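You operate a simulated robot arm through the tools that you are given. There is no shell and no other tool.

You are at the controls of a simulated robot arm. One attempt, no reset.

Task
Grease the bearing from the black mat as the card says.
Fine: the card gives the shots; nozzle aside again, bearing back on the mat.
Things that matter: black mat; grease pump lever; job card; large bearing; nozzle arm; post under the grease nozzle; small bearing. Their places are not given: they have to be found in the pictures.

The check looks at the end state, three seconds after you hand in, the way a careful person would. Anything else that was tipped, shoved, dropped, spilled or broken makes it a failure.

Robot
A 6-joint arm with a two-finger parallel gripper, fixed in place. Base frame: the origin is on the floor under the middle of its stand, x ahead of it, y to its left, z up; the work surface is at about z = 800. Readings come in mm, degrees, newtons and seconds.
With the tool pointing down near the work surface it reaches from about 340 to 760 mm from the base axis. Its first joint turns from -66.0 to 66.0 degrees. Payload 2.45 kg.
Tool frame: the origin (TCP) lies between the finger pads and is the grasp point; the fingertips stand 24 mm ahead of it; z points along the fingers, y is the line along which they close. The gripper opens to 68 mm. The fingers are 17 mm wide and 10 mm thick; the gripper's body (40 by 70 mm) begins 41 mm behind the TCP.
Orientation is that of the tool frame in the base frame, as a unit quaternion [w, x, y, z]. With the fingers straight down and closing along the base's y, the tool's x points along the base's -x, its y along +y and its z along -z.

Tools
- The arm moves only by the tool arm_command. Its argument "increments" is a list of rows, each a list of 7 numbers: the shift along the tool's x, y, z in cm, then the turn, a rotation vector about the tool's x, y, z in degrees, then the gripper command, from -1 (fully open) to 1 (shut), values between in proportion. In form: [[dx, dy, dz, wx, wy, wz, grip], ...]. A call has 1 to 20 rows; each row is the pose to reach, as a shift and turn from the pose commanded when the call began, along the tool's axes at that moment. Each row takes 0.2 s and may step no farther than 50 mm and 8.6 degrees from the row before; otherwise, or with a gripper value out of range, the whole call is refused. Where a pose cannot be reached the arm comes as near as it can. A force on the tool above 40 N (or 10 N above the force at the start of the call, whichever is more), or a blocked arm, ends the call early, and 0.2 s more pass. Each finger travels about 108 mm/s and halts on what it meets, pressing with about 24 N; the grip force reading is that of the motor and also rises with nothing between the fingers. The clock runs only during rows and for 0.2 s after the last one: add rows that repeat a pose to give the fingers time. The reply holds the time, the measured pose of the TCP, the force on the tool along the base axes, the opening and the grip force, in the units named above and with some noise, with the torque about the TCP (base axes, N m) and any sound that the robot's microphone picked up.
- Cameras (640 x 400 px; columns grow to the right, rows downward): "scene" is fixed at [190.2, 446.1, 1456.9]; the picture's right is [-0.38, -0.92, 0.00], its down [-0.58, 0.24, -0.78] and it looks along [0.72, -0.30, -0.63] (base axes); focal length 293 px, centre (320, 200). "wrist" rides on the gripper at [84, 11, -75] in the tool frame; the picture's right is [-0.13, 0.99, 0.00], its down [-0.60, -0.08, -0.79] and it looks along [-0.79, -0.10, 0.61] (tool axes); focal length 251 px, centre (320, 200).
- snapshot(camera): a new picture of that camera. The clock stands still meanwhile.
- measure_at(camera, pixels): for up to 12 pixels [column, row] of the newest picture of that camera ("zoom" is the newest enlarged one), the place [x, y, z] in the base frame of the surface seen there, good to about 2 mm. The clock stands still meanwhile.
- inspect(camera, box): a new picture of the part [left, top, right, bottom] of that camera's present view, enlarged. The clock stands still meanwhile.
- close_job(): hands the job in; it is judged then, once.

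Leave the gripper open and the arm clear of the work at the hand-in unless told otherwise.

The tools are called after ">>>" as a command line: name --pt "numbers of a row" for each row, then --argument value for the rest, lists and objects as JSON in quotes. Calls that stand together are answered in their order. arm_command: Moves the arm, as the interface text tells. Its arguments: {"type":"object","properties":{"increments":{"type":"array"}},"required":["increments"]} The other tools are called the same way: snapshot (camera) takes a picture; measure_at (camera, pixels) gives the place of the surface under pixels of a picture; inspect (camera, box) takes an enlarged picture of a part of a camera's view; close_job () hands the job in.

At the start:

```text
time: 0.0
ee_pos: [461.0, 184.9, 1239.5]
tcp_rot: [0.0, 0.0, 1.0, -0.001]
ft_force: [0.0, 0.6, -0.1]
wrist_torque: [0.0, -0.03, 0.0]
opening: 68.0
grasp_force: 0.0
```

scene: 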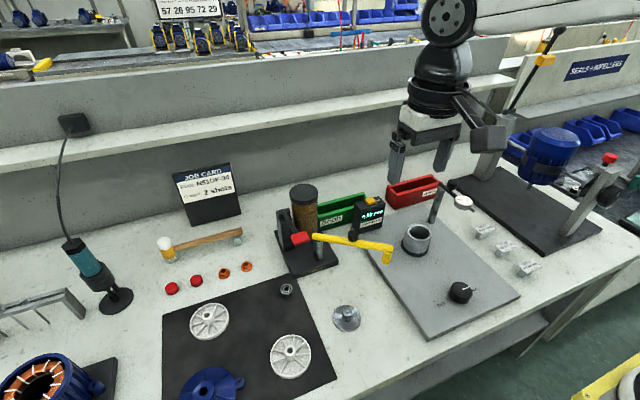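
wrist: 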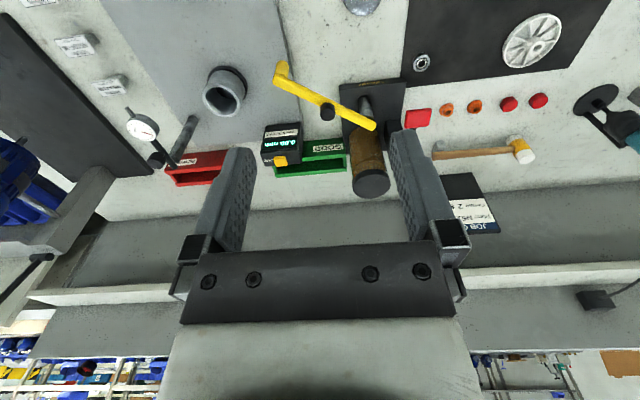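

The scene picture shows a job card near (208,192), a black mat near (250,340), and a grease pump with a yellow arm near (345,242) and a red lever end near (298,238). I'll enlarge the card, the pump and the mat to read them.

>>> inspect --camera "scene" --box '[160, 150, 260, 240]'

>>> inspect --camera "scene" --box '[250, 170, 410, 290]'

>>> inspect --camera "scene" --box '[150, 260, 370, 400]'

```text
4.44 times, centred on (210, 195) of scene
```

zoom: 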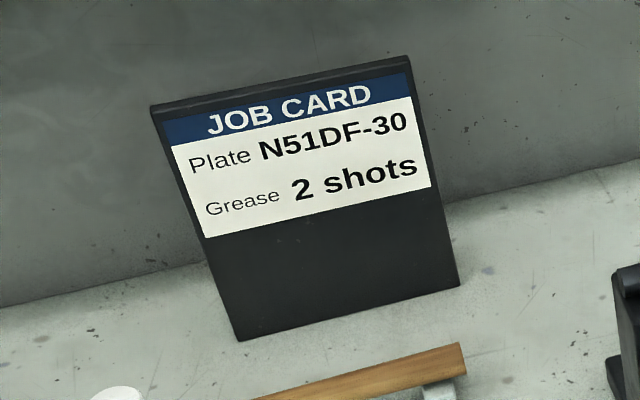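

```text
3.33 times, centred on (330, 230) of scene
```

zoom: 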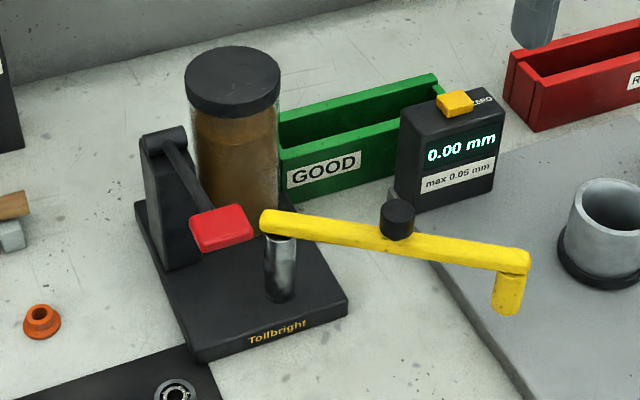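

```text
2.86 times, centred on (260, 330) of scene
```

zoom: 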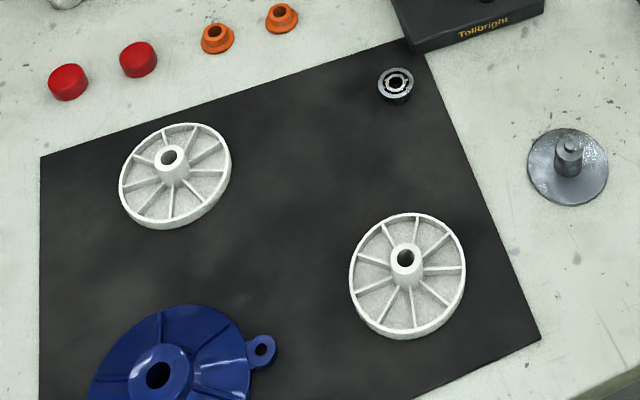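

The card reads "Grease 2 shots". A bearing sits on the mat at scene (286,290), and a stepped post stands on a disc at (347,317). I'll take close views of both and look for the second bearing.

>>> inspect --camera "scene" --box '[260, 270, 380, 345]'

>>> measure_at --camera "zoom" --pixels '[[480, 180], [480, 210], [400, 250], [560, 250], [470, 330], [470, 280], [140, 105], [140, 90], [110, 105], [170, 105], [140, 130], [60, 200]]'

>>> inspect --camera "scene" --box '[370, 170, 530, 320]'

>>> inspect --camera "scene" --box '[0, 220, 200, 400]'

>>> inspect --camera "wrist" --box '[320, 0, 520, 130]'

```text
5.33 times, centred on (320, 308) of scene
```

zoom: 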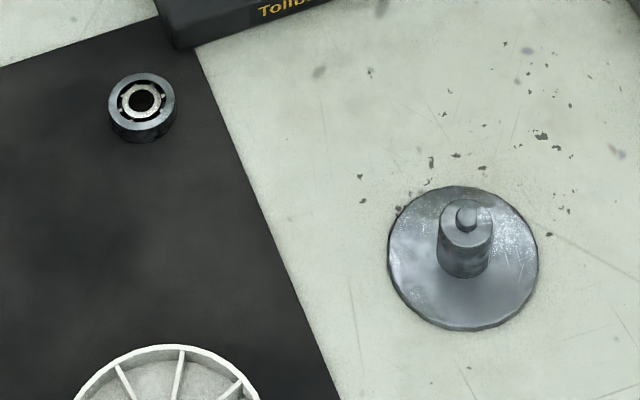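

```text
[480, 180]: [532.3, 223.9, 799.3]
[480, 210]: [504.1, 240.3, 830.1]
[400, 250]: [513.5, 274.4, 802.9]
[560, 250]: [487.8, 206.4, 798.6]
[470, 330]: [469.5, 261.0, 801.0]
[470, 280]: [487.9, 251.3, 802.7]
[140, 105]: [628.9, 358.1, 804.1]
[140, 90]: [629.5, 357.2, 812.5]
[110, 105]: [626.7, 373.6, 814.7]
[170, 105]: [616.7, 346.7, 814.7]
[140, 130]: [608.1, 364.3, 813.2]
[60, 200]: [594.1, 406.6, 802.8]
```

```text
2.67 times, centred on (450, 245) of scene
```

zoom: 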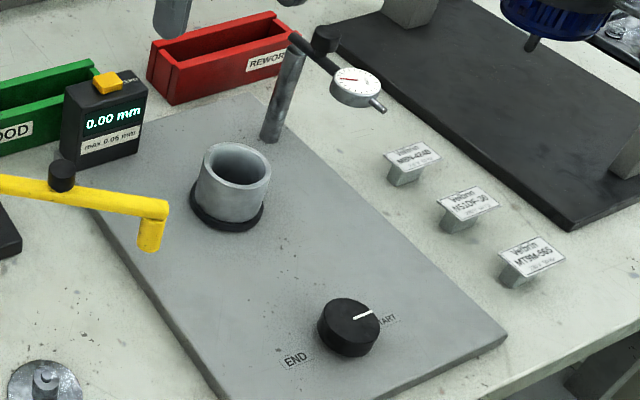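

```text
2.22 times, centred on (100, 310) of scene
```

zoom: 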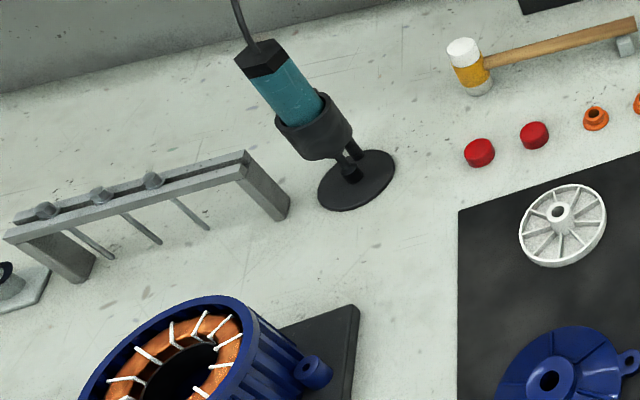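

```text
3.08 times, centred on (420, 65) of wrist
```

zoom: 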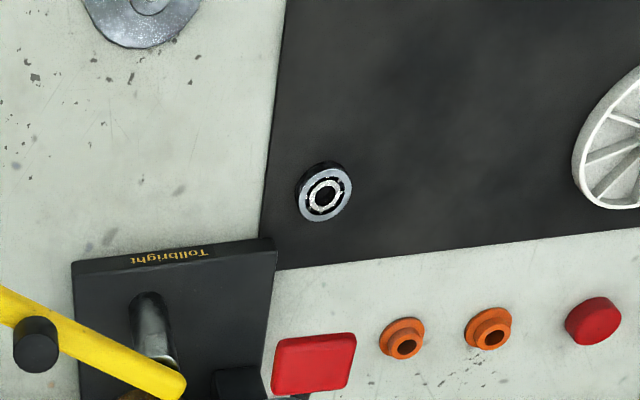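

One bearing is at about (622, 361, 814), with the Tollbright pump beside it. Something ring-shaped shows at the far left edge of the enlarged view, so I'll look there and at the lower mat area for the other bearing.

>>> inspect --camera "scene" --box '[0, 260, 60, 400]'

>>> inspect --camera "scene" --box '[140, 330, 340, 400]'

>>> inspect --camera "scene" --box '[440, 120, 640, 300]'

```text
2.86 times, centred on (30, 330) of scene
```

zoom: 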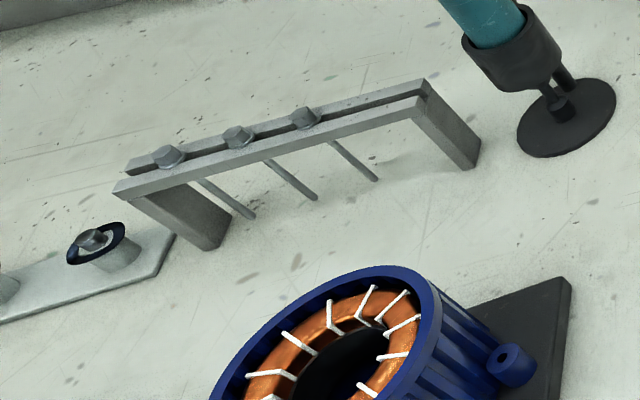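

```text
3.20 times, centred on (240, 365) of scene
```

zoom: 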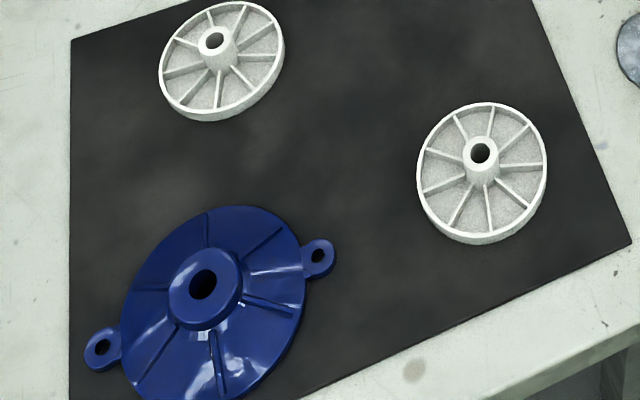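

```text
2.22 times, centred on (540, 210) of scene
```

zoom: 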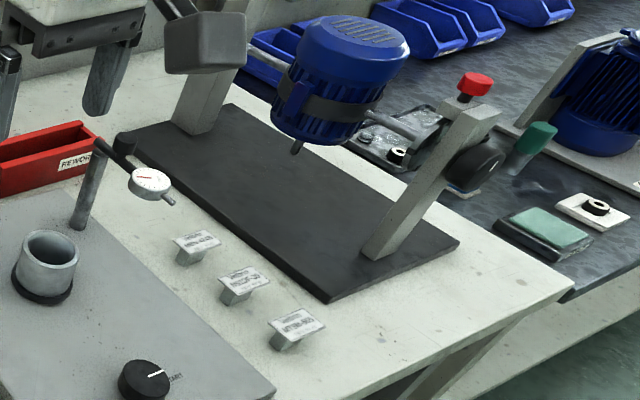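

No second bearing is on the mat; a ring on a peg stands far left on a tray, off the mat. Next I'll enlarge the pump tightly and measure the nozzle arm, chrome column and red lever.

>>> inspect --camera "scene" --box '[275, 180, 403, 280]'

>>> measure_at --camera "zoom" --pixels '[[225, 255], [310, 268], [395, 265], [400, 240], [450, 285], [560, 310], [530, 355], [240, 300], [245, 350], [170, 250], [130, 255], [60, 140]]'

```text
4.00 times, centred on (339, 230) of scene
```

zoom: 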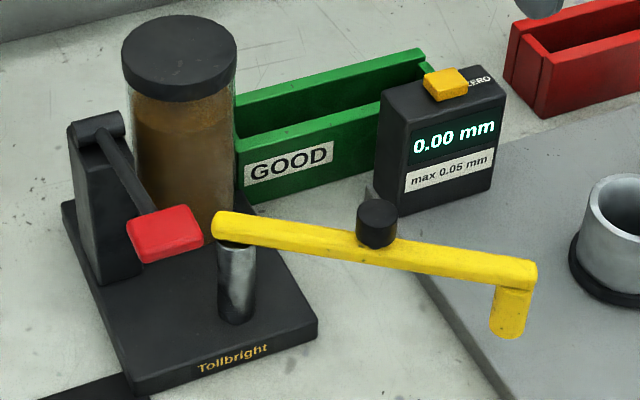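

```text
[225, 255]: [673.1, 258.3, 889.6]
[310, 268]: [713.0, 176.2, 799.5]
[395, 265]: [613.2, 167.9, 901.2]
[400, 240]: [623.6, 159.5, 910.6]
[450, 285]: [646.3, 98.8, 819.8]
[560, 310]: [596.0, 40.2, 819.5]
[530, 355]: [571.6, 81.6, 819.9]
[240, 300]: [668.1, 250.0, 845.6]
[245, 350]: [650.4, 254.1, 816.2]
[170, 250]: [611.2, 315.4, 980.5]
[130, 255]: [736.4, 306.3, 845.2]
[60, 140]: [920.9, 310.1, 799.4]
```

The chrome column is at about (672, 248), with the arm's left end on top of it. I'll measure more points along the yellow arm, nozzle, knob and red lever in this same enlarged view.

>>> measure_at --camera "zoom" --pixels '[[220, 225], [260, 232], [320, 245], [440, 260], [500, 270], [530, 275], [510, 300], [508, 330], [376, 210], [376, 235], [165, 225], [190, 240]]'

>>> measure_at --camera "zoom" --pixels '[[140, 235], [165, 255], [200, 225], [120, 160], [140, 195], [100, 200], [180, 50], [235, 320], [230, 280], [250, 280], [500, 325], [518, 325]]'

>>> snapshot --camera "wrist"

>>> measure_at --camera "wrist" --pixels '[[280, 68], [276, 85], [300, 92], [328, 111], [345, 112], [370, 126], [418, 117], [410, 112], [365, 105], [422, 62], [372, 185], [395, 100]]'

```text
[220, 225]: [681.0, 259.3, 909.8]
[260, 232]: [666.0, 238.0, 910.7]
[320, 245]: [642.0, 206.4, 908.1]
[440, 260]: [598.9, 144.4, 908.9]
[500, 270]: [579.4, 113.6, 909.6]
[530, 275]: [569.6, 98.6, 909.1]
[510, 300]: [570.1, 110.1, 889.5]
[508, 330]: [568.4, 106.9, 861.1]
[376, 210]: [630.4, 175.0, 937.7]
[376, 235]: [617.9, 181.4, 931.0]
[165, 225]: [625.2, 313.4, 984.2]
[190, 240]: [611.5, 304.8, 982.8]
```

```text
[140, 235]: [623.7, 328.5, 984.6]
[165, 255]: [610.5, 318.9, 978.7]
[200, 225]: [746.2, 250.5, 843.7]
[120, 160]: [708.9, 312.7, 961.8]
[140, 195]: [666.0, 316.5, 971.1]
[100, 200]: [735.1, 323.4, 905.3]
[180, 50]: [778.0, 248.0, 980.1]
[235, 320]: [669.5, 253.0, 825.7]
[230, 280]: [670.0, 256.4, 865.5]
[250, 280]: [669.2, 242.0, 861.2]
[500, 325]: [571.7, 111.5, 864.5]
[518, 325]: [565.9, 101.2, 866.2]
```

```text
taken
```

wrist: 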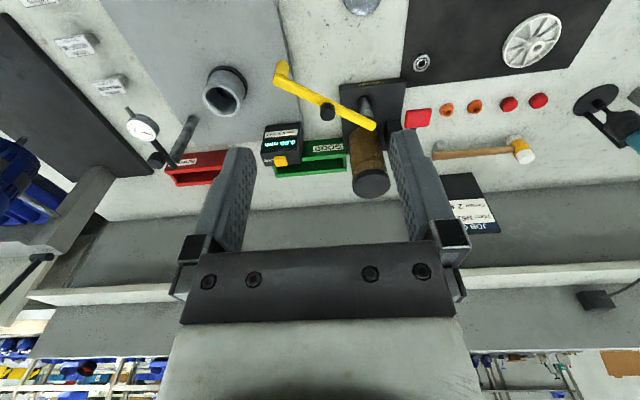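

```text
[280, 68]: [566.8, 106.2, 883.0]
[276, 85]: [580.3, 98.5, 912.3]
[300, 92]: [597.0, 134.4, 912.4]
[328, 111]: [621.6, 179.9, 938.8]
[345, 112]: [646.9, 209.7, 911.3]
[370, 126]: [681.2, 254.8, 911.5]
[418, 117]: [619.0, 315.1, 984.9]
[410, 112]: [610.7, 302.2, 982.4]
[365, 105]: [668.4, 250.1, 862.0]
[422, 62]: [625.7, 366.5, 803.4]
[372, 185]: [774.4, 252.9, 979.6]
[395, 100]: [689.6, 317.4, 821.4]
```

The pivot column is near (676,247), the nozzle tip near (572,107,858), the knob near (624,178, top 938), and the lever paddle near (618,316,984). The paddle hangs close beside the bearing at y≈361. I'll measure the hand's own shape in the scene picture so I know the clearance.

>>> inspect --camera "scene" --box '[370, 0, 540, 190]'

>>> measure_at --camera "scene" --pixels '[[396, 165], [443, 155], [405, 122], [430, 128], [455, 130], [490, 140], [410, 100], [440, 105], [440, 75], [418, 75], [465, 75], [445, 20]]'

```text
2.11 times, centred on (455, 95) of scene
```

zoom: 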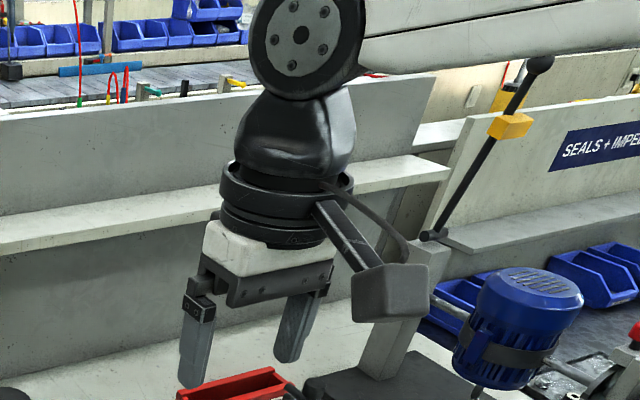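

```text
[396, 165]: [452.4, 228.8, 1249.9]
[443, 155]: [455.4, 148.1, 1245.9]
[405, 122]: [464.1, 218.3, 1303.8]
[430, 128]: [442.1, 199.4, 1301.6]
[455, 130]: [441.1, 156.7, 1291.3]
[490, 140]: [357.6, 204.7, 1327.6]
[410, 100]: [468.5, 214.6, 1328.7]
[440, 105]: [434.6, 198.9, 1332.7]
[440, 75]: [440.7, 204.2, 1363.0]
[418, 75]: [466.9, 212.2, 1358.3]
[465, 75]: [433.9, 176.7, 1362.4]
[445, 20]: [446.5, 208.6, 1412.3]
```

The hand is about 33 mm in radius up to 180 mm above the TCP, so the wrist would pass the paddle closely above the bearing. I'll zoom in tightly on the bearing and on the post to measure them carefully.

>>> inspect --camera "scene" --box '[270, 278, 302, 298]'

>>> measure_at --camera "zoom" --pixels '[[320, 120], [230, 150], [410, 150], [320, 245], [215, 190], [425, 190], [320, 320], [240, 260], [400, 260], [320, 180], [60, 180], [580, 180]]'

>>> inspect --camera "scene" --box '[329, 300, 365, 334]'

>>> measure_at --camera "zoom" --pixels '[[320, 150], [300, 130], [340, 130], [320, 110], [320, 200], [280, 180], [370, 180], [320, 260], [180, 200], [470, 200], [320, 330], [320, 60]]'

```text
16.00 times, centred on (286, 288) of scene
```

zoom: 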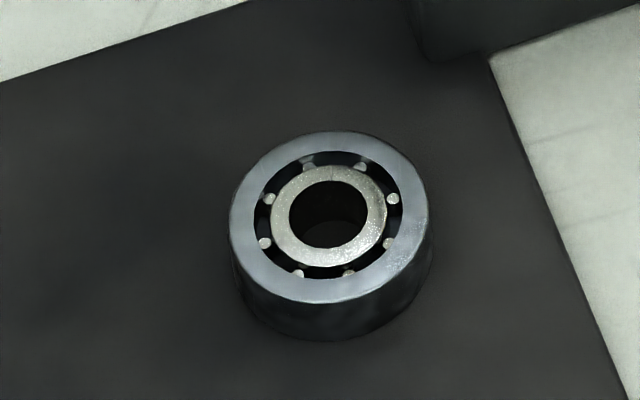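

```text
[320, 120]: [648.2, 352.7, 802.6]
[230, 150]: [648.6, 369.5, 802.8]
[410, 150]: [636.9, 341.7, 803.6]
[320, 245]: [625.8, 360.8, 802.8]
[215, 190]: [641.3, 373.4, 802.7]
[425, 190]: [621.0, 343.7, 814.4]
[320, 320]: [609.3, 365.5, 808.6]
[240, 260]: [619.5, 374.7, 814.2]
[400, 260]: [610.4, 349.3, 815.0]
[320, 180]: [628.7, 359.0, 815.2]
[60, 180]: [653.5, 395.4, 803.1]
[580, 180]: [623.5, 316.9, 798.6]
```

```text
11.76 times, centred on (347, 317) of scene
```

zoom: 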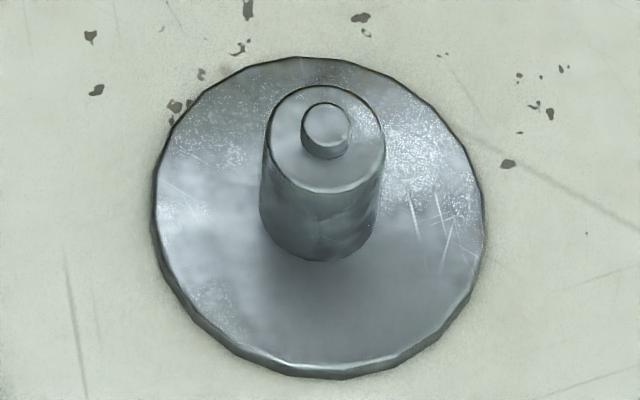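

```text
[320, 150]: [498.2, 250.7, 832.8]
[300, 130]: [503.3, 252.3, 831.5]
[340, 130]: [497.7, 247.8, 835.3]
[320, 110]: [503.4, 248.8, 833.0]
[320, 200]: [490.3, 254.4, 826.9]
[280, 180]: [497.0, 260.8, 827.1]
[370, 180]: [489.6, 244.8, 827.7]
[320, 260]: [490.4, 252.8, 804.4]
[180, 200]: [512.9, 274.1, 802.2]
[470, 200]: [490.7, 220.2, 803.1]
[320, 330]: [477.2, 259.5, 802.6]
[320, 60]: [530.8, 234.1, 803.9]
```

The bearing's centre is about (622, 360), with its top at 815 and the mat at 803. The post's centre is about (500, 249), with its shoulder at about 828 and a nub to about 834. The bearing is about 32 mm across.

The paddle spans x 609–636 and y 296–331 at z≈984, so I'll come in with the hand leaned away from it. First I'll move high above the mat and turn the hand 45° about its own axis.

>>> arm_command --pt "-1.18 2.18 2.17 0 0 4.5 -0.4" --pt "-2.36 4.36 4.34 0 0 9 -0.4" --pt "-3.54 6.54 6.51 0 0 13.5 -0.4" --pt "-4.72 8.72 8.68 0 0 18 -0.4" --pt "-5.9 10.9 10.85 0 0 22.5 -0.4" --pt "-7.08 13.08 13.02 0 0 27 -0.4" --pt "-8.26 15.26 15.19 0 0 31.5 -0.4" --pt "-9.44 17.44 17.36 0 0 36 -0.4" --pt "-10.62 19.62 19.53 0 0 40.5 -0.4" --pt "-11.8 21.8 21.7 0 0 45 -0.4" --pt "-11.8 21.8 21.7 0 0 45 -0.4"

```text
time: 2.4
ee_pos: [577.4, 401.7, 1023.4]
tcp_rot: [0.0, 0.383, 0.924, 0.0]
ft_force: [0.1, 0.4, -0.4]
wrist_torque: [0.0, -0.01, 0.0]
opening: 47.7
grasp_force: 0.1
```

The turn came out as planned: tool x points along (-0.71, 0.71). Next I'll lean the hand 16° about tool y so it stays clear of the paddle, then look with both cameras.

>>> arm_command --pt "0 0 0 0 -5.4 0 -0.4" --pt "0 0 0 0 -10.7 0 -0.4" --pt "0 0 0 0 -16 0 -0.4" --pt "0 0 0 0 -16 0 -0.4"

>>> snapshot --camera "wrist"

>>> snapshot --camera "scene"

```text
time: 3.4
ee_pos: [578.1, 403.7, 1021.9]
tcp_rot: [0.128, 0.379, 0.915, -0.053]
ft_force: [-0.2, 0.0, -1.1]
wrist_torque: [0.02, -0.01, -0.02]
opening: 47.5
grasp_force: 0.1
```

```text
taken
```

wrist: 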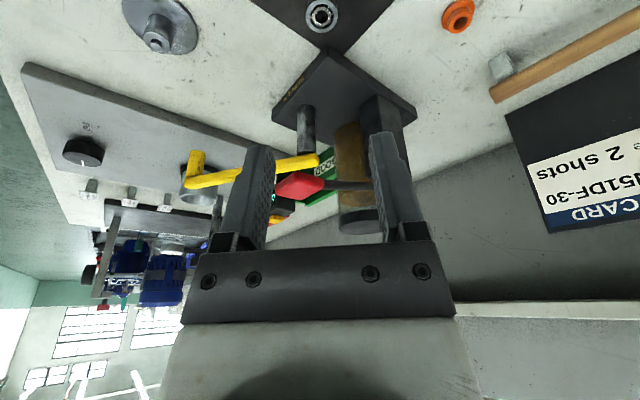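

```text
taken
```

scene: 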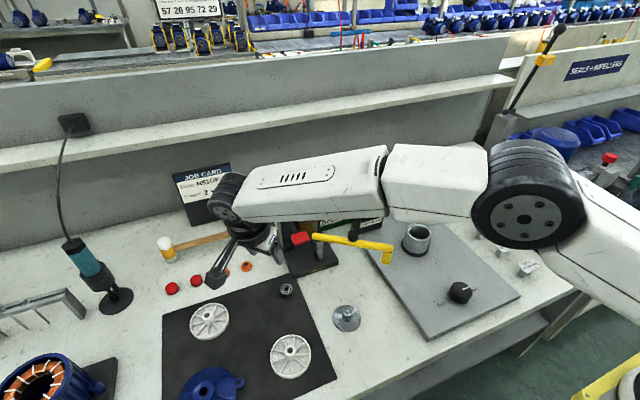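

In the wrist picture the bearing is at (321,15), and the red paddle is visible beyond the fingers. I'll enlarge the bearing there and measure again.

>>> inspect --camera "wrist" --box '[300, 0, 342, 30]'

>>> measure_at --camera "zoom" --pixels '[[320, 100], [250, 150], [400, 150], [320, 200], [320, 280], [230, 200], [420, 200], [100, 200], [560, 200], [320, 60], [280, 240], [370, 240]]'

```text
13.33 times, centred on (321, 15) of wrist
```

zoom: 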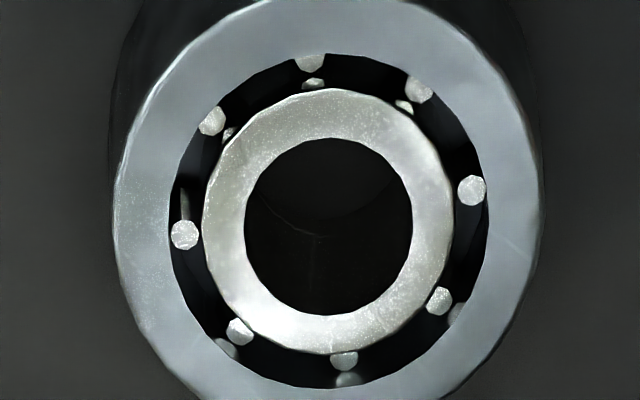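

```text
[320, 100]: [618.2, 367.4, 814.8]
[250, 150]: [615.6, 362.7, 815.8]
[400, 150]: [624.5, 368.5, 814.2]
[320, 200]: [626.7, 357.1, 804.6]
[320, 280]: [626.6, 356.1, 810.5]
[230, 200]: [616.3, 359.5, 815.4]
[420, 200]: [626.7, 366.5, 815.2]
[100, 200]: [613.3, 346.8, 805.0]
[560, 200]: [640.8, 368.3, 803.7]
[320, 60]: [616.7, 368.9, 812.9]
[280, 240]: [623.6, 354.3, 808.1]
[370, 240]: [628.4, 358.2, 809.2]
```

Combining both views, the bearing's centre is about (622.2, 360.8), and the fingers are aligned with it. I'll slide down along the leaned tool axis by 150 mm and stop 50 mm short to look again.

>>> arm_command --pt "0 0.05 3 0 0 0 -0.4" --pt "0 0.08 6 0 0 0 -0.4" --pt "-0.05 0.08 9 0 0 0 -0.4" --pt "-0.08 0.08 12 0 0 0 -0.4" --pt "-0.09 0.08 15 0 0 0 -0.4" --pt "-0.09 0.08 15 0 0 0 -0.4"

>>> snapshot --camera "wrist"

>>> snapshot --camera "scene"

```text
time: 4.8
ee_pos: [609.5, 375.0, 876.8]
tcp_rot: [0.129, 0.379, 0.915, -0.053]
ft_force: [-0.9, -0.2, -0.1]
wrist_torque: [-0.02, 0.04, 0.02]
opening: 47.5
grasp_force: 0.1
```

```text
taken
```

wrist: 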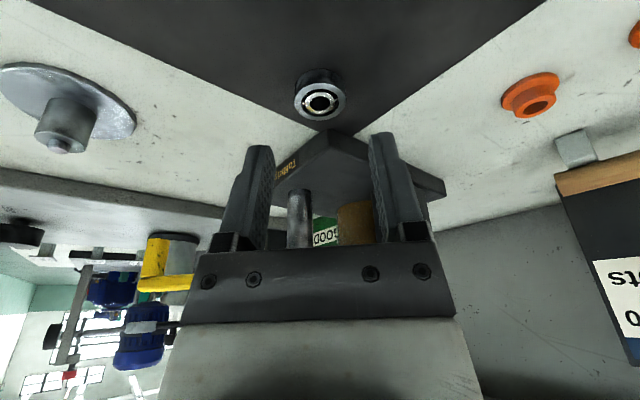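

```text
taken
```

scene: 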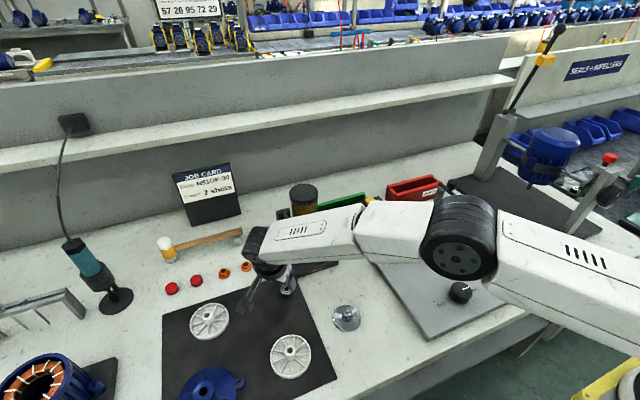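

The bearing's bore is at wrist (320,103), on the centre line between the fingertips, so it is lined up. I'll go down the last 48.7 mm with the fingers still open, and close next.

>>> arm_command --pt "0 -0.03 2 0 0 0 -0.4" --pt "0 -0.03 3.6 0 0 0 -0.4" --pt "0 -0.03 4.87 0 0 0 -0.4" --pt "0 -0.03 4.87 0 0 0 -0.4"

>>> snapshot --camera "wrist"

```text
time: 5.8
ee_pos: [617.3, 365.0, 831.4]
tcp_rot: [0.128, 0.379, 0.915, -0.054]
ft_force: [-0.1, -1.3, 0.7]
wrist_torque: [0.02, -0.02, -0.01]
opening: 47.5
grasp_force: 0.1
```

```text
taken
```

wrist: 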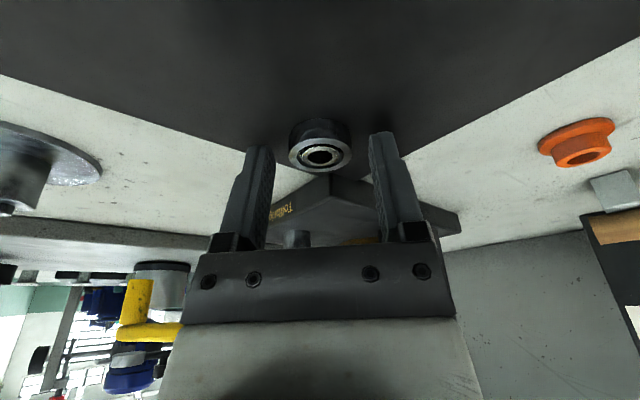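

The fingertips straddle the bearing at wrist (320,148). I'll lower about 1 mm more and close on it.

>>> arm_command --pt "0.03 0 0.12 0 0 0 -0.4" --pt "0.03 0 0.12 0 0 0 1" --pt "0.03 0 0.12 0 0 0 1" --pt "0.03 0 0.12 0 0 0 1"

>>> snapshot --camera "wrist"

```text
time: 6.8
ee_pos: [618.2, 364.4, 831.1]
tcp_rot: [0.129, 0.378, 0.915, -0.054]
ft_force: [0.5, 0.7, -0.1]
wrist_torque: [-0.01, -0.02, -0.01]
opening: 30.0
grasp_force: 23.5
```

```text
taken
```

wrist: 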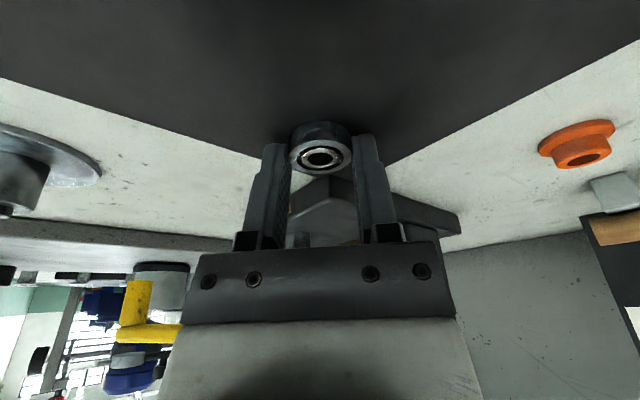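

Grip closed at 30.0 mm with 23.5 N, so the bearing is held. I'll lift it back up along the leaned axis, slowly at first.

>>> arm_command --pt "0 0 -0.5 0 0 0 1" --pt "0 0 -1.5 0 0 0 1" --pt "0 0 -3.5 0 0 0 1" --pt "0 0 -6.5 0 0 0 1" --pt "0 0 -10 0 0 0 1" --pt "0 0 -13.5 0 0 0 1" --pt "0 0 -17 0 0 0 1" --pt "0 0 -20 0 0 0 1" --pt "0 0 -20 0 0 0 1"

>>> snapshot --camera "wrist"

>>> snapshot --camera "scene"

```text
time: 8.8
ee_pos: [578.0, 403.3, 1023.0]
tcp_rot: [0.128, 0.379, 0.915, -0.053]
ft_force: [0.5, -0.1, -0.1]
wrist_torque: [0.02, -0.05, 0.04]
opening: 29.6
grasp_force: 24.1
```

```text
taken
```

wrist: 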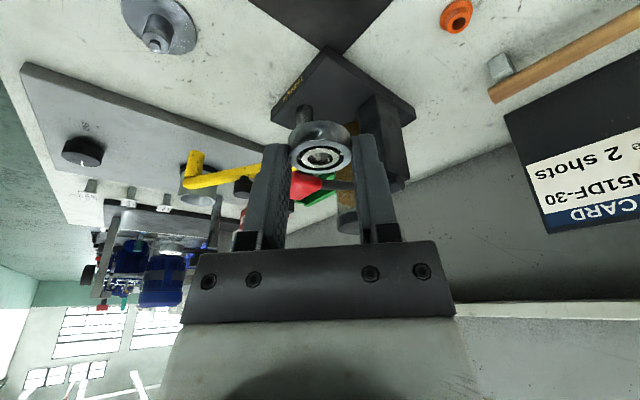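

```text
taken
```

scene: 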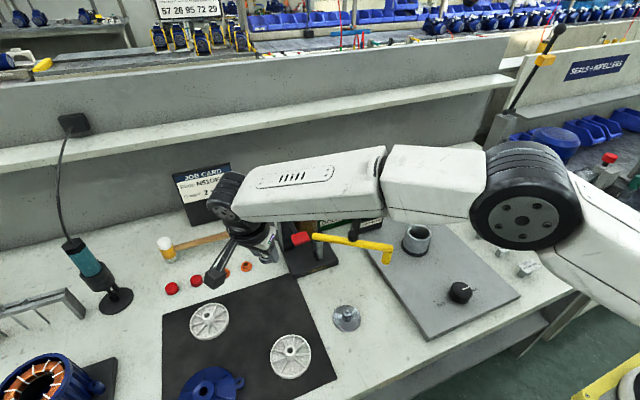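

The bearing is in the fingers at wrist (320,157) and the lever is unchanged. I'll enlarge it there to measure where its bore sits relative to the tool.

>>> inspect --camera "wrist" --box '[280, 115, 360, 180]'

>>> measure_at --camera "zoom" --pixels '[[245, 250], [395, 250], [320, 295], [320, 205], [280, 215], [360, 215], [320, 280], [320, 245], [270, 285], [370, 285]]'

```text
6.15 times, centred on (320, 148) of wrist
```

zoom: 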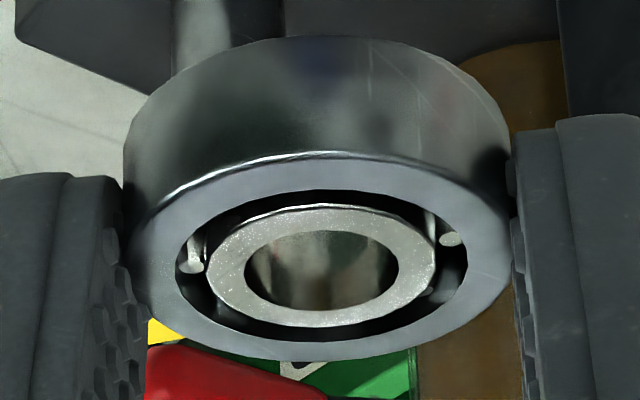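

```text
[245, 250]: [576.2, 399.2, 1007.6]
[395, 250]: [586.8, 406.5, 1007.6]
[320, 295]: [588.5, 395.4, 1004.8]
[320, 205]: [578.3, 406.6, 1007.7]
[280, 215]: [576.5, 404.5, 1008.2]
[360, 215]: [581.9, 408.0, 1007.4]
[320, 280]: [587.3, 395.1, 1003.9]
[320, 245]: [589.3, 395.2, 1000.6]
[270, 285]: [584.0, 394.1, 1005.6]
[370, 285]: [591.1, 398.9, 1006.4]
```

The bearing's centre sits about 3.5 mm toward +x and −y from the TCP, with its underside about 28 mm below it. I'll carry it over to a point about 60 mm above the post at (500, 249), keeping the same hand orientation.

>>> arm_command --pt "-0.95 -3.29 0.27 0 0 0 1" --pt "-1.89 -6.58 0.54 0 0 0 1" --pt "-2.84 -9.86 0.82 0 0 0 1" --pt "-3.78 -13.15 1.09 0 0 0 1" --pt "-4.73 -16.44 1.36 0 0 0 1" --pt "-4.0 -16.44 3.8 0 0 0 1" --pt "-3.3 -16.44 6.3 0 0 0 1" --pt "-2.6 -16.44 8.8 0 0 0 1" --pt "-1.89 -16.44 11.26 0 0 0 1" --pt "-1.89 -16.44 11.26 0 0 0 1"

>>> snapshot --camera "wrist"

>>> snapshot --camera "scene"

```text
time: 11.0
ee_pos: [496.9, 251.3, 920.3]
tcp_rot: [0.129, 0.379, 0.915, -0.053]
ft_force: [-0.2, -0.3, -0.2]
wrist_torque: [-0.01, -0.01, -0.04]
opening: 30.0
grasp_force: 24.1
```

```text
taken
```

wrist: 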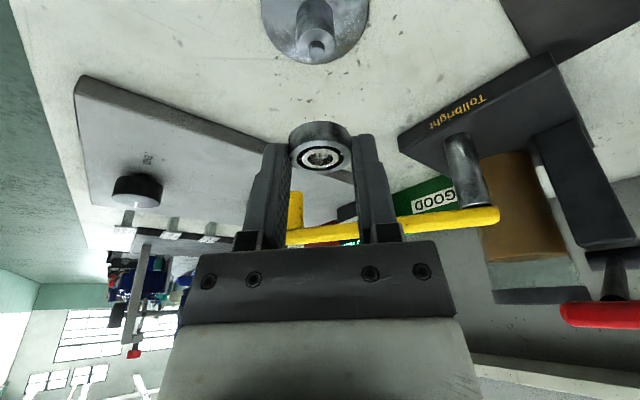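

```text
taken
```

scene: 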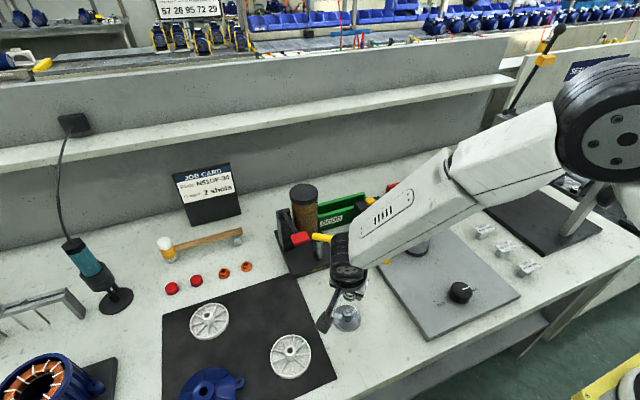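

The post's nub is visible in the wrist view at about (317,45), and the held bearing is at (320,157). I'll zoom into both and measure for lateral alignment.

>>> inspect --camera "wrist" --box '[280, 10, 360, 70]'

>>> measure_at --camera "zoom" --pixels '[[300, 290], [280, 290], [320, 290], [300, 275], [300, 305], [240, 270], [350, 270], [290, 230], [265, 320], [330, 320], [300, 260], [300, 150]]'

>>> inspect --camera "wrist" --box '[280, 115, 360, 180]'

>>> measure_at --camera "zoom" --pixels '[[235, 265], [405, 265], [225, 265], [415, 265], [320, 215], [320, 318], [280, 215], [360, 215], [150, 250], [490, 250], [320, 345], [320, 170]]'

```text
6.67 times, centred on (320, 40) of wrist
```

zoom: 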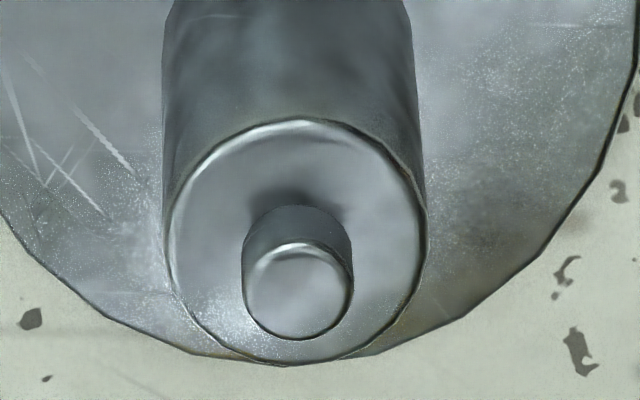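

```text
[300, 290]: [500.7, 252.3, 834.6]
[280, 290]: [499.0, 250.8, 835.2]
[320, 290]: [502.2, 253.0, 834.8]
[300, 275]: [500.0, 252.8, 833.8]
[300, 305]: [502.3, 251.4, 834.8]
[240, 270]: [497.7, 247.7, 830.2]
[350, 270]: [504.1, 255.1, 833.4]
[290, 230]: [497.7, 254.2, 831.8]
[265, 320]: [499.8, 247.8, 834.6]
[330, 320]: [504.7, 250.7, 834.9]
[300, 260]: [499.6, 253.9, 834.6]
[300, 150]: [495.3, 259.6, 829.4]
```

```text
6.15 times, centred on (320, 148) of wrist
```

zoom: 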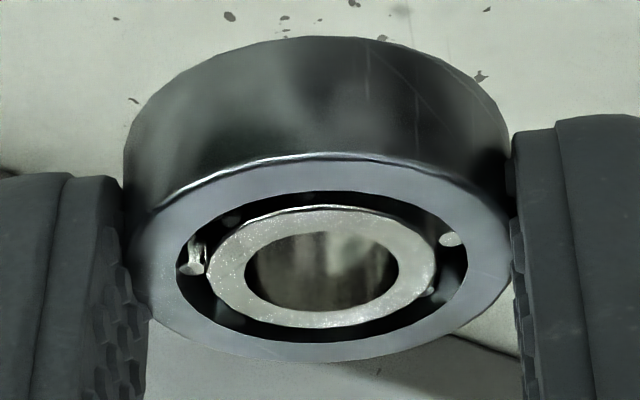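

```text
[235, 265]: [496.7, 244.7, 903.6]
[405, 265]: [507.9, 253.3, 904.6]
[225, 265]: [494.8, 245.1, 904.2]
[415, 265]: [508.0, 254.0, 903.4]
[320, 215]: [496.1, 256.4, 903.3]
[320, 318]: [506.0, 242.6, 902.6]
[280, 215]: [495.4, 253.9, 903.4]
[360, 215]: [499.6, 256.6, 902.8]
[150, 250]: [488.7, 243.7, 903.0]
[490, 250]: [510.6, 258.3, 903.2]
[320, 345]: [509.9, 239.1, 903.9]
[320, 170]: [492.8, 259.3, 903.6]
```

The wrist view puts the nub at about (500.7, 252.0, 834.7) and the held bearing's bore at about (501.4, 249.2), so they are about 3 mm apart. I'll check this against the scene camera.

>>> inspect --camera "scene" --box '[320, 280, 375, 335]'

>>> measure_at --camera "zoom" --pixels '[[325, 260], [300, 280], [350, 280], [320, 300], [320, 200], [340, 200], [370, 180], [350, 150], [330, 150], [380, 150], [400, 200], [300, 200]]'

```text
7.27 times, centred on (348, 308) of scene
```

zoom: 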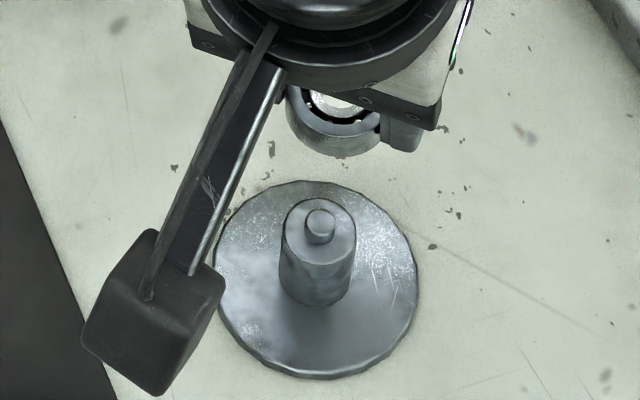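

```text
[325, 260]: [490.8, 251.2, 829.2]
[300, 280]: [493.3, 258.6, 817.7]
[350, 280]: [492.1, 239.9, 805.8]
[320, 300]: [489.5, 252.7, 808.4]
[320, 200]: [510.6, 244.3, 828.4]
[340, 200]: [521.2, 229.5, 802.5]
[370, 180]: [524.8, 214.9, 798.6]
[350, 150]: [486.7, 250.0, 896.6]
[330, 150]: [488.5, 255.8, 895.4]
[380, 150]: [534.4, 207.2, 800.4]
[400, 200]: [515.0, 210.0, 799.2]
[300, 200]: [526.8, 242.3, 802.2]
```

Both cameras agree the bearing must shift by about (−1.9, +2.4) mm to be over the nub. I'll make that shift while going down 50 mm, stopping a few millimetres above the nub.

>>> arm_command --pt "0.42 0.03 1.2 0 0 0 1" --pt "0.84 0.03 2.4 0 0 0 1" --pt "1.25 0.04 3.6 0 0 0 1" --pt "1.67 0.04 4.72 0 0 0 1" --pt "1.67 0.04 4.72 0 0 0 1"

>>> inspect --camera "wrist" --box '[270, 80, 370, 180]'

>>> inspect --camera "scene" --box '[325, 290, 370, 330]'

```text
time: 12.2
ee_pos: [494.7, 254.8, 869.5]
tcp_rot: [0.13, 0.378, 0.915, -0.052]
ft_force: [0.7, 1.6, -0.9]
wrist_torque: [-0.02, -0.03, -0.02]
opening: 30.0
grasp_force: 24.0
```

```text
4.00 times, centred on (320, 130) of wrist
```

zoom: 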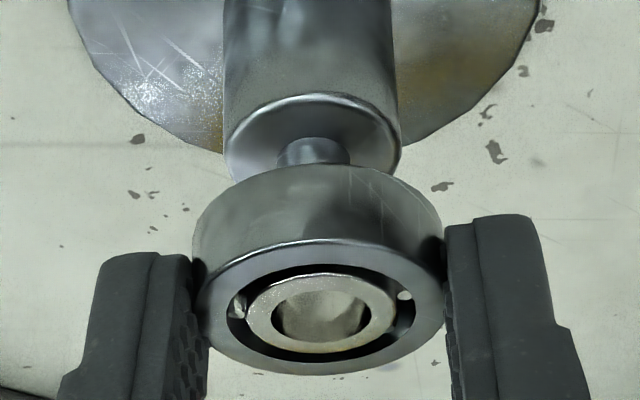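

```text
10.00 times, centred on (348, 310) of scene
```

zoom: 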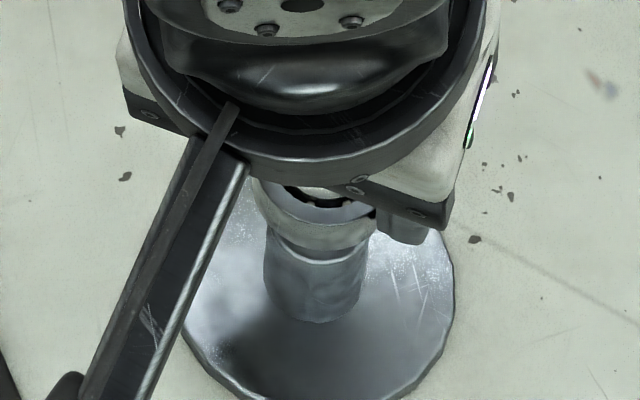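

The nub at wrist-zoom (313,150) sits a little off the bore's line. I'll zoom in further from the scene side to judge the remaining offset before lowering.

>>> inspect --camera "scene" --box '[335, 303, 361, 321]'

>>> measure_at --camera "zoom" --pixels '[[250, 200], [300, 200], [350, 200], [250, 150], [300, 150], [350, 150], [250, 250], [300, 250], [350, 250], [300, 300], [250, 300], [350, 300]]'

>>> inspect --camera "wrist" --box '[285, 90, 355, 150]'

>>> measure_at --camera "zoom" --pixels '[[250, 120], [300, 120], [350, 120], [200, 180], [420, 180], [300, 185], [300, 240], [220, 240], [400, 240], [180, 200], [430, 200], [300, 90]]'

```text
16.00 times, centred on (348, 312) of scene
```

zoom: 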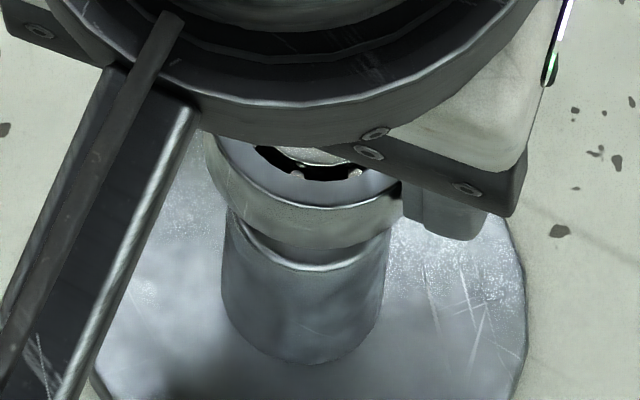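

```text
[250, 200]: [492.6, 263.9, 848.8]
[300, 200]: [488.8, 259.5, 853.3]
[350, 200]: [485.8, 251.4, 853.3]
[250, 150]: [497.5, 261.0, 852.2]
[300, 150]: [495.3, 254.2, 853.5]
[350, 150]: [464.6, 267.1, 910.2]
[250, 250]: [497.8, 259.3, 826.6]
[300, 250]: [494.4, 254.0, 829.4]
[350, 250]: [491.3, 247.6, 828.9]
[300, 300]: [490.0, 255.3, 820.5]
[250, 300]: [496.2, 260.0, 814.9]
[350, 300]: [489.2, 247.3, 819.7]
```

```text
6.67 times, centred on (320, 120) of wrist
```

zoom: 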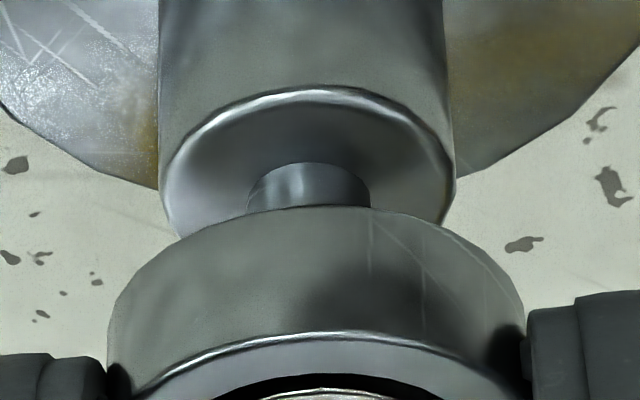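

```text
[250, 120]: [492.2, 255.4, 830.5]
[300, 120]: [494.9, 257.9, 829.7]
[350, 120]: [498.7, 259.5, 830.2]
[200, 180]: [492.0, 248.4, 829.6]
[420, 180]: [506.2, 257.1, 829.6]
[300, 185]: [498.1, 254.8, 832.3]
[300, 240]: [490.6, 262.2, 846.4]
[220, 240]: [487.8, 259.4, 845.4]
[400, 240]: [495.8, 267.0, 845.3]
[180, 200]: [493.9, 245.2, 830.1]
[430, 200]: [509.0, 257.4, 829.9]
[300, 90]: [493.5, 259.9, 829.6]
```

Combined estimates from both cameras now put the bearing within about 1 mm of the post axis. Its underside is about 6.5 mm above the nub's top. I'll lower it straight down 8 mm in small steps and watch the force.

>>> arm_command --pt "0.04 0 0.13 0 0 0 1" --pt "0.083 0 0.29 0 0 0 1" --pt "0.124 0 0.43 0 0 0 1" --pt "0.166 0 0.58 0 0 0 1" --pt "0.193 0 0.67 0 0 0 1" --pt "0.221 0 0.77 0 0 0 1" --pt "0.221 0 0.77 0 0 0 1"

>>> inspect --camera "wrist" --box '[275, 90, 365, 180]'

>>> inspect --camera "scene" --box '[335, 303, 361, 321]'

```text
time: 13.8
ee_pos: [495.1, 254.5, 861.9]
tcp_rot: [0.129, 0.379, 0.915, -0.054]
ft_force: [0.4, -0.5, -0.8]
wrist_torque: [0.01, 0.02, 0.0]
opening: 30.1
grasp_force: 24.1
```

```text
4.44 times, centred on (320, 135) of wrist
```

zoom: 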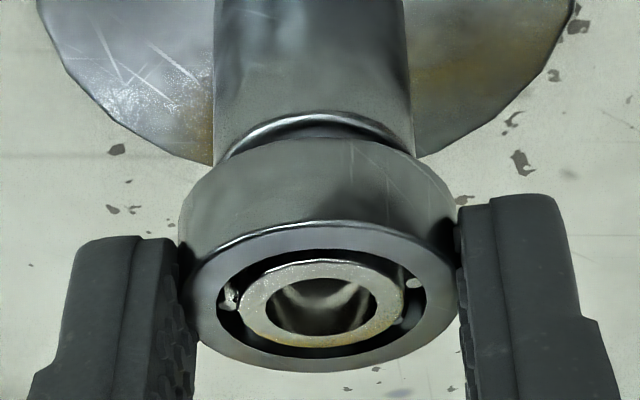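

```text
16.00 times, centred on (348, 312) of scene
```

zoom: 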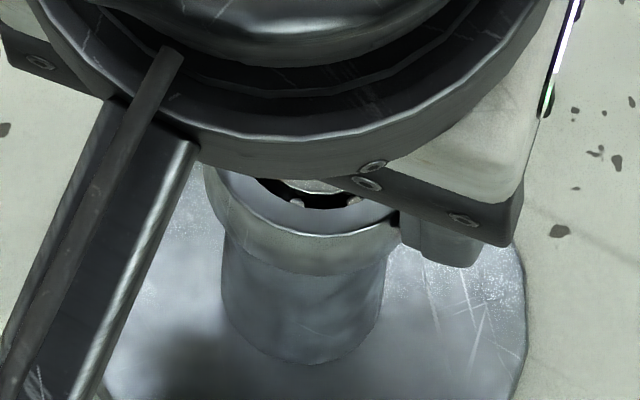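

No force yet, and something shiny now shows inside the bore at (325,300). I'll keep lowering 1 mm at a time toward the shoulder.

>>> arm_command --pt "0.028 0 0.096 0 0 0 1" --pt "0.055 0 0.192 0 0 0 1" --pt "0.083 0 0.288 0 0 0 1" --pt "0.097 0 0.336 0 0 0 1" --pt "0.097 0 0.336 0 0 0 1"

>>> inspect --camera "wrist" --box '[275, 90, 365, 180]'

>>> inspect --camera "scene" --box '[335, 303, 361, 321]'

```text
time: 15.0
ee_pos: [495.8, 253.7, 858.0]
tcp_rot: [0.128, 0.379, 0.915, -0.053]
ft_force: [-0.3, -0.2, 0.1]
wrist_torque: [-0.04, 0.0, -0.01]
opening: 29.5
grasp_force: 23.8
```

```text
4.44 times, centred on (320, 135) of wrist
```

zoom: 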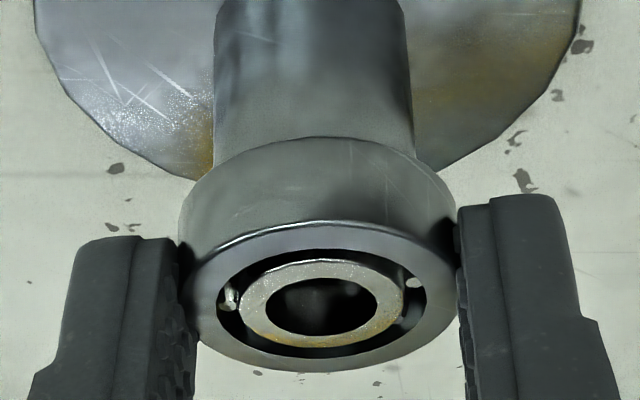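

```text
16.00 times, centred on (348, 312) of scene
```

zoom: 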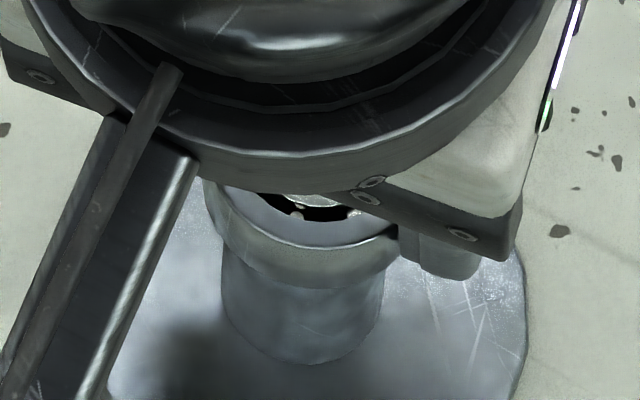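

The bearing's underside is now below the nub's top with no force, so the nub is inside the bore. I'll lower slowly until it touches the shoulder.

>>> arm_command --pt "0.014 0 0.048 0 0 0 1" --pt "0.028 0 0.096 0 0 0 1" --pt "0.035 0 0.12 0 0 0 1" --pt "0.035 0 0.12 0 0 0 1"

>>> inspect --camera "wrist" --box '[275, 90, 365, 180]'

```text
time: 16.0
ee_pos: [495.3, 254.3, 857.4]
tcp_rot: [0.129, 0.379, 0.915, -0.053]
ft_force: [-0.2, 0.8, -0.4]
wrist_torque: [0.01, 0.0, -0.03]
opening: 29.8
grasp_force: 23.8
```

```text
4.44 times, centred on (320, 135) of wrist
```

zoom: 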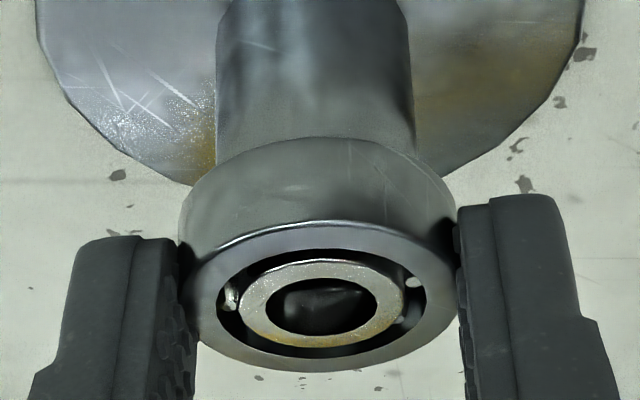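

The nub is visible inside the bore at (325,302) and there is still no contact force. I'll lower another 1.2 mm.

>>> arm_command --pt "0.014 0 0.048 0 0 0 1" --pt "0.028 0 0.096 0 0 0 1" --pt "0.033 0 0.115 0 0 0 1" --pt "0.033 0 0.115 0 0 0 1"

>>> inspect --camera "wrist" --box '[285, 130, 355, 180]'

>>> inspect --camera "scene" --box '[335, 303, 361, 321]'

```text
time: 17.0
ee_pos: [493.9, 254.9, 856.8]
tcp_rot: [0.13, 0.379, 0.915, -0.052]
ft_force: [-0.7, -1.2, 8.6]
wrist_torque: [-0.02, 0.0, -0.06]
opening: 30.0
grasp_force: 23.6
```

```text
8.00 times, centred on (320, 155) of wrist
```

zoom: 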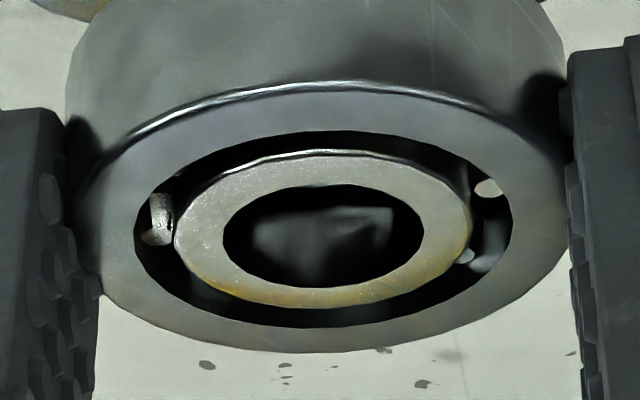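

```text
16.00 times, centred on (348, 312) of scene
```

zoom: 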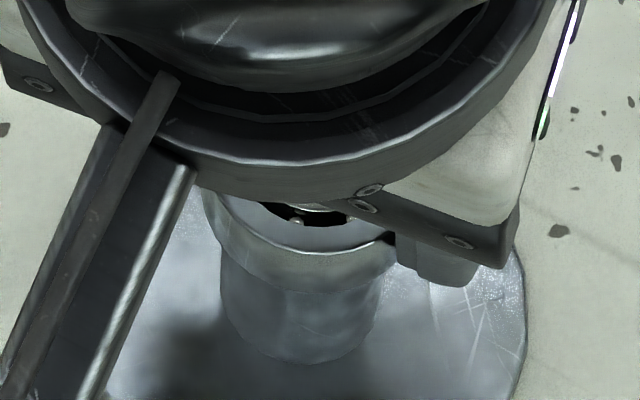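

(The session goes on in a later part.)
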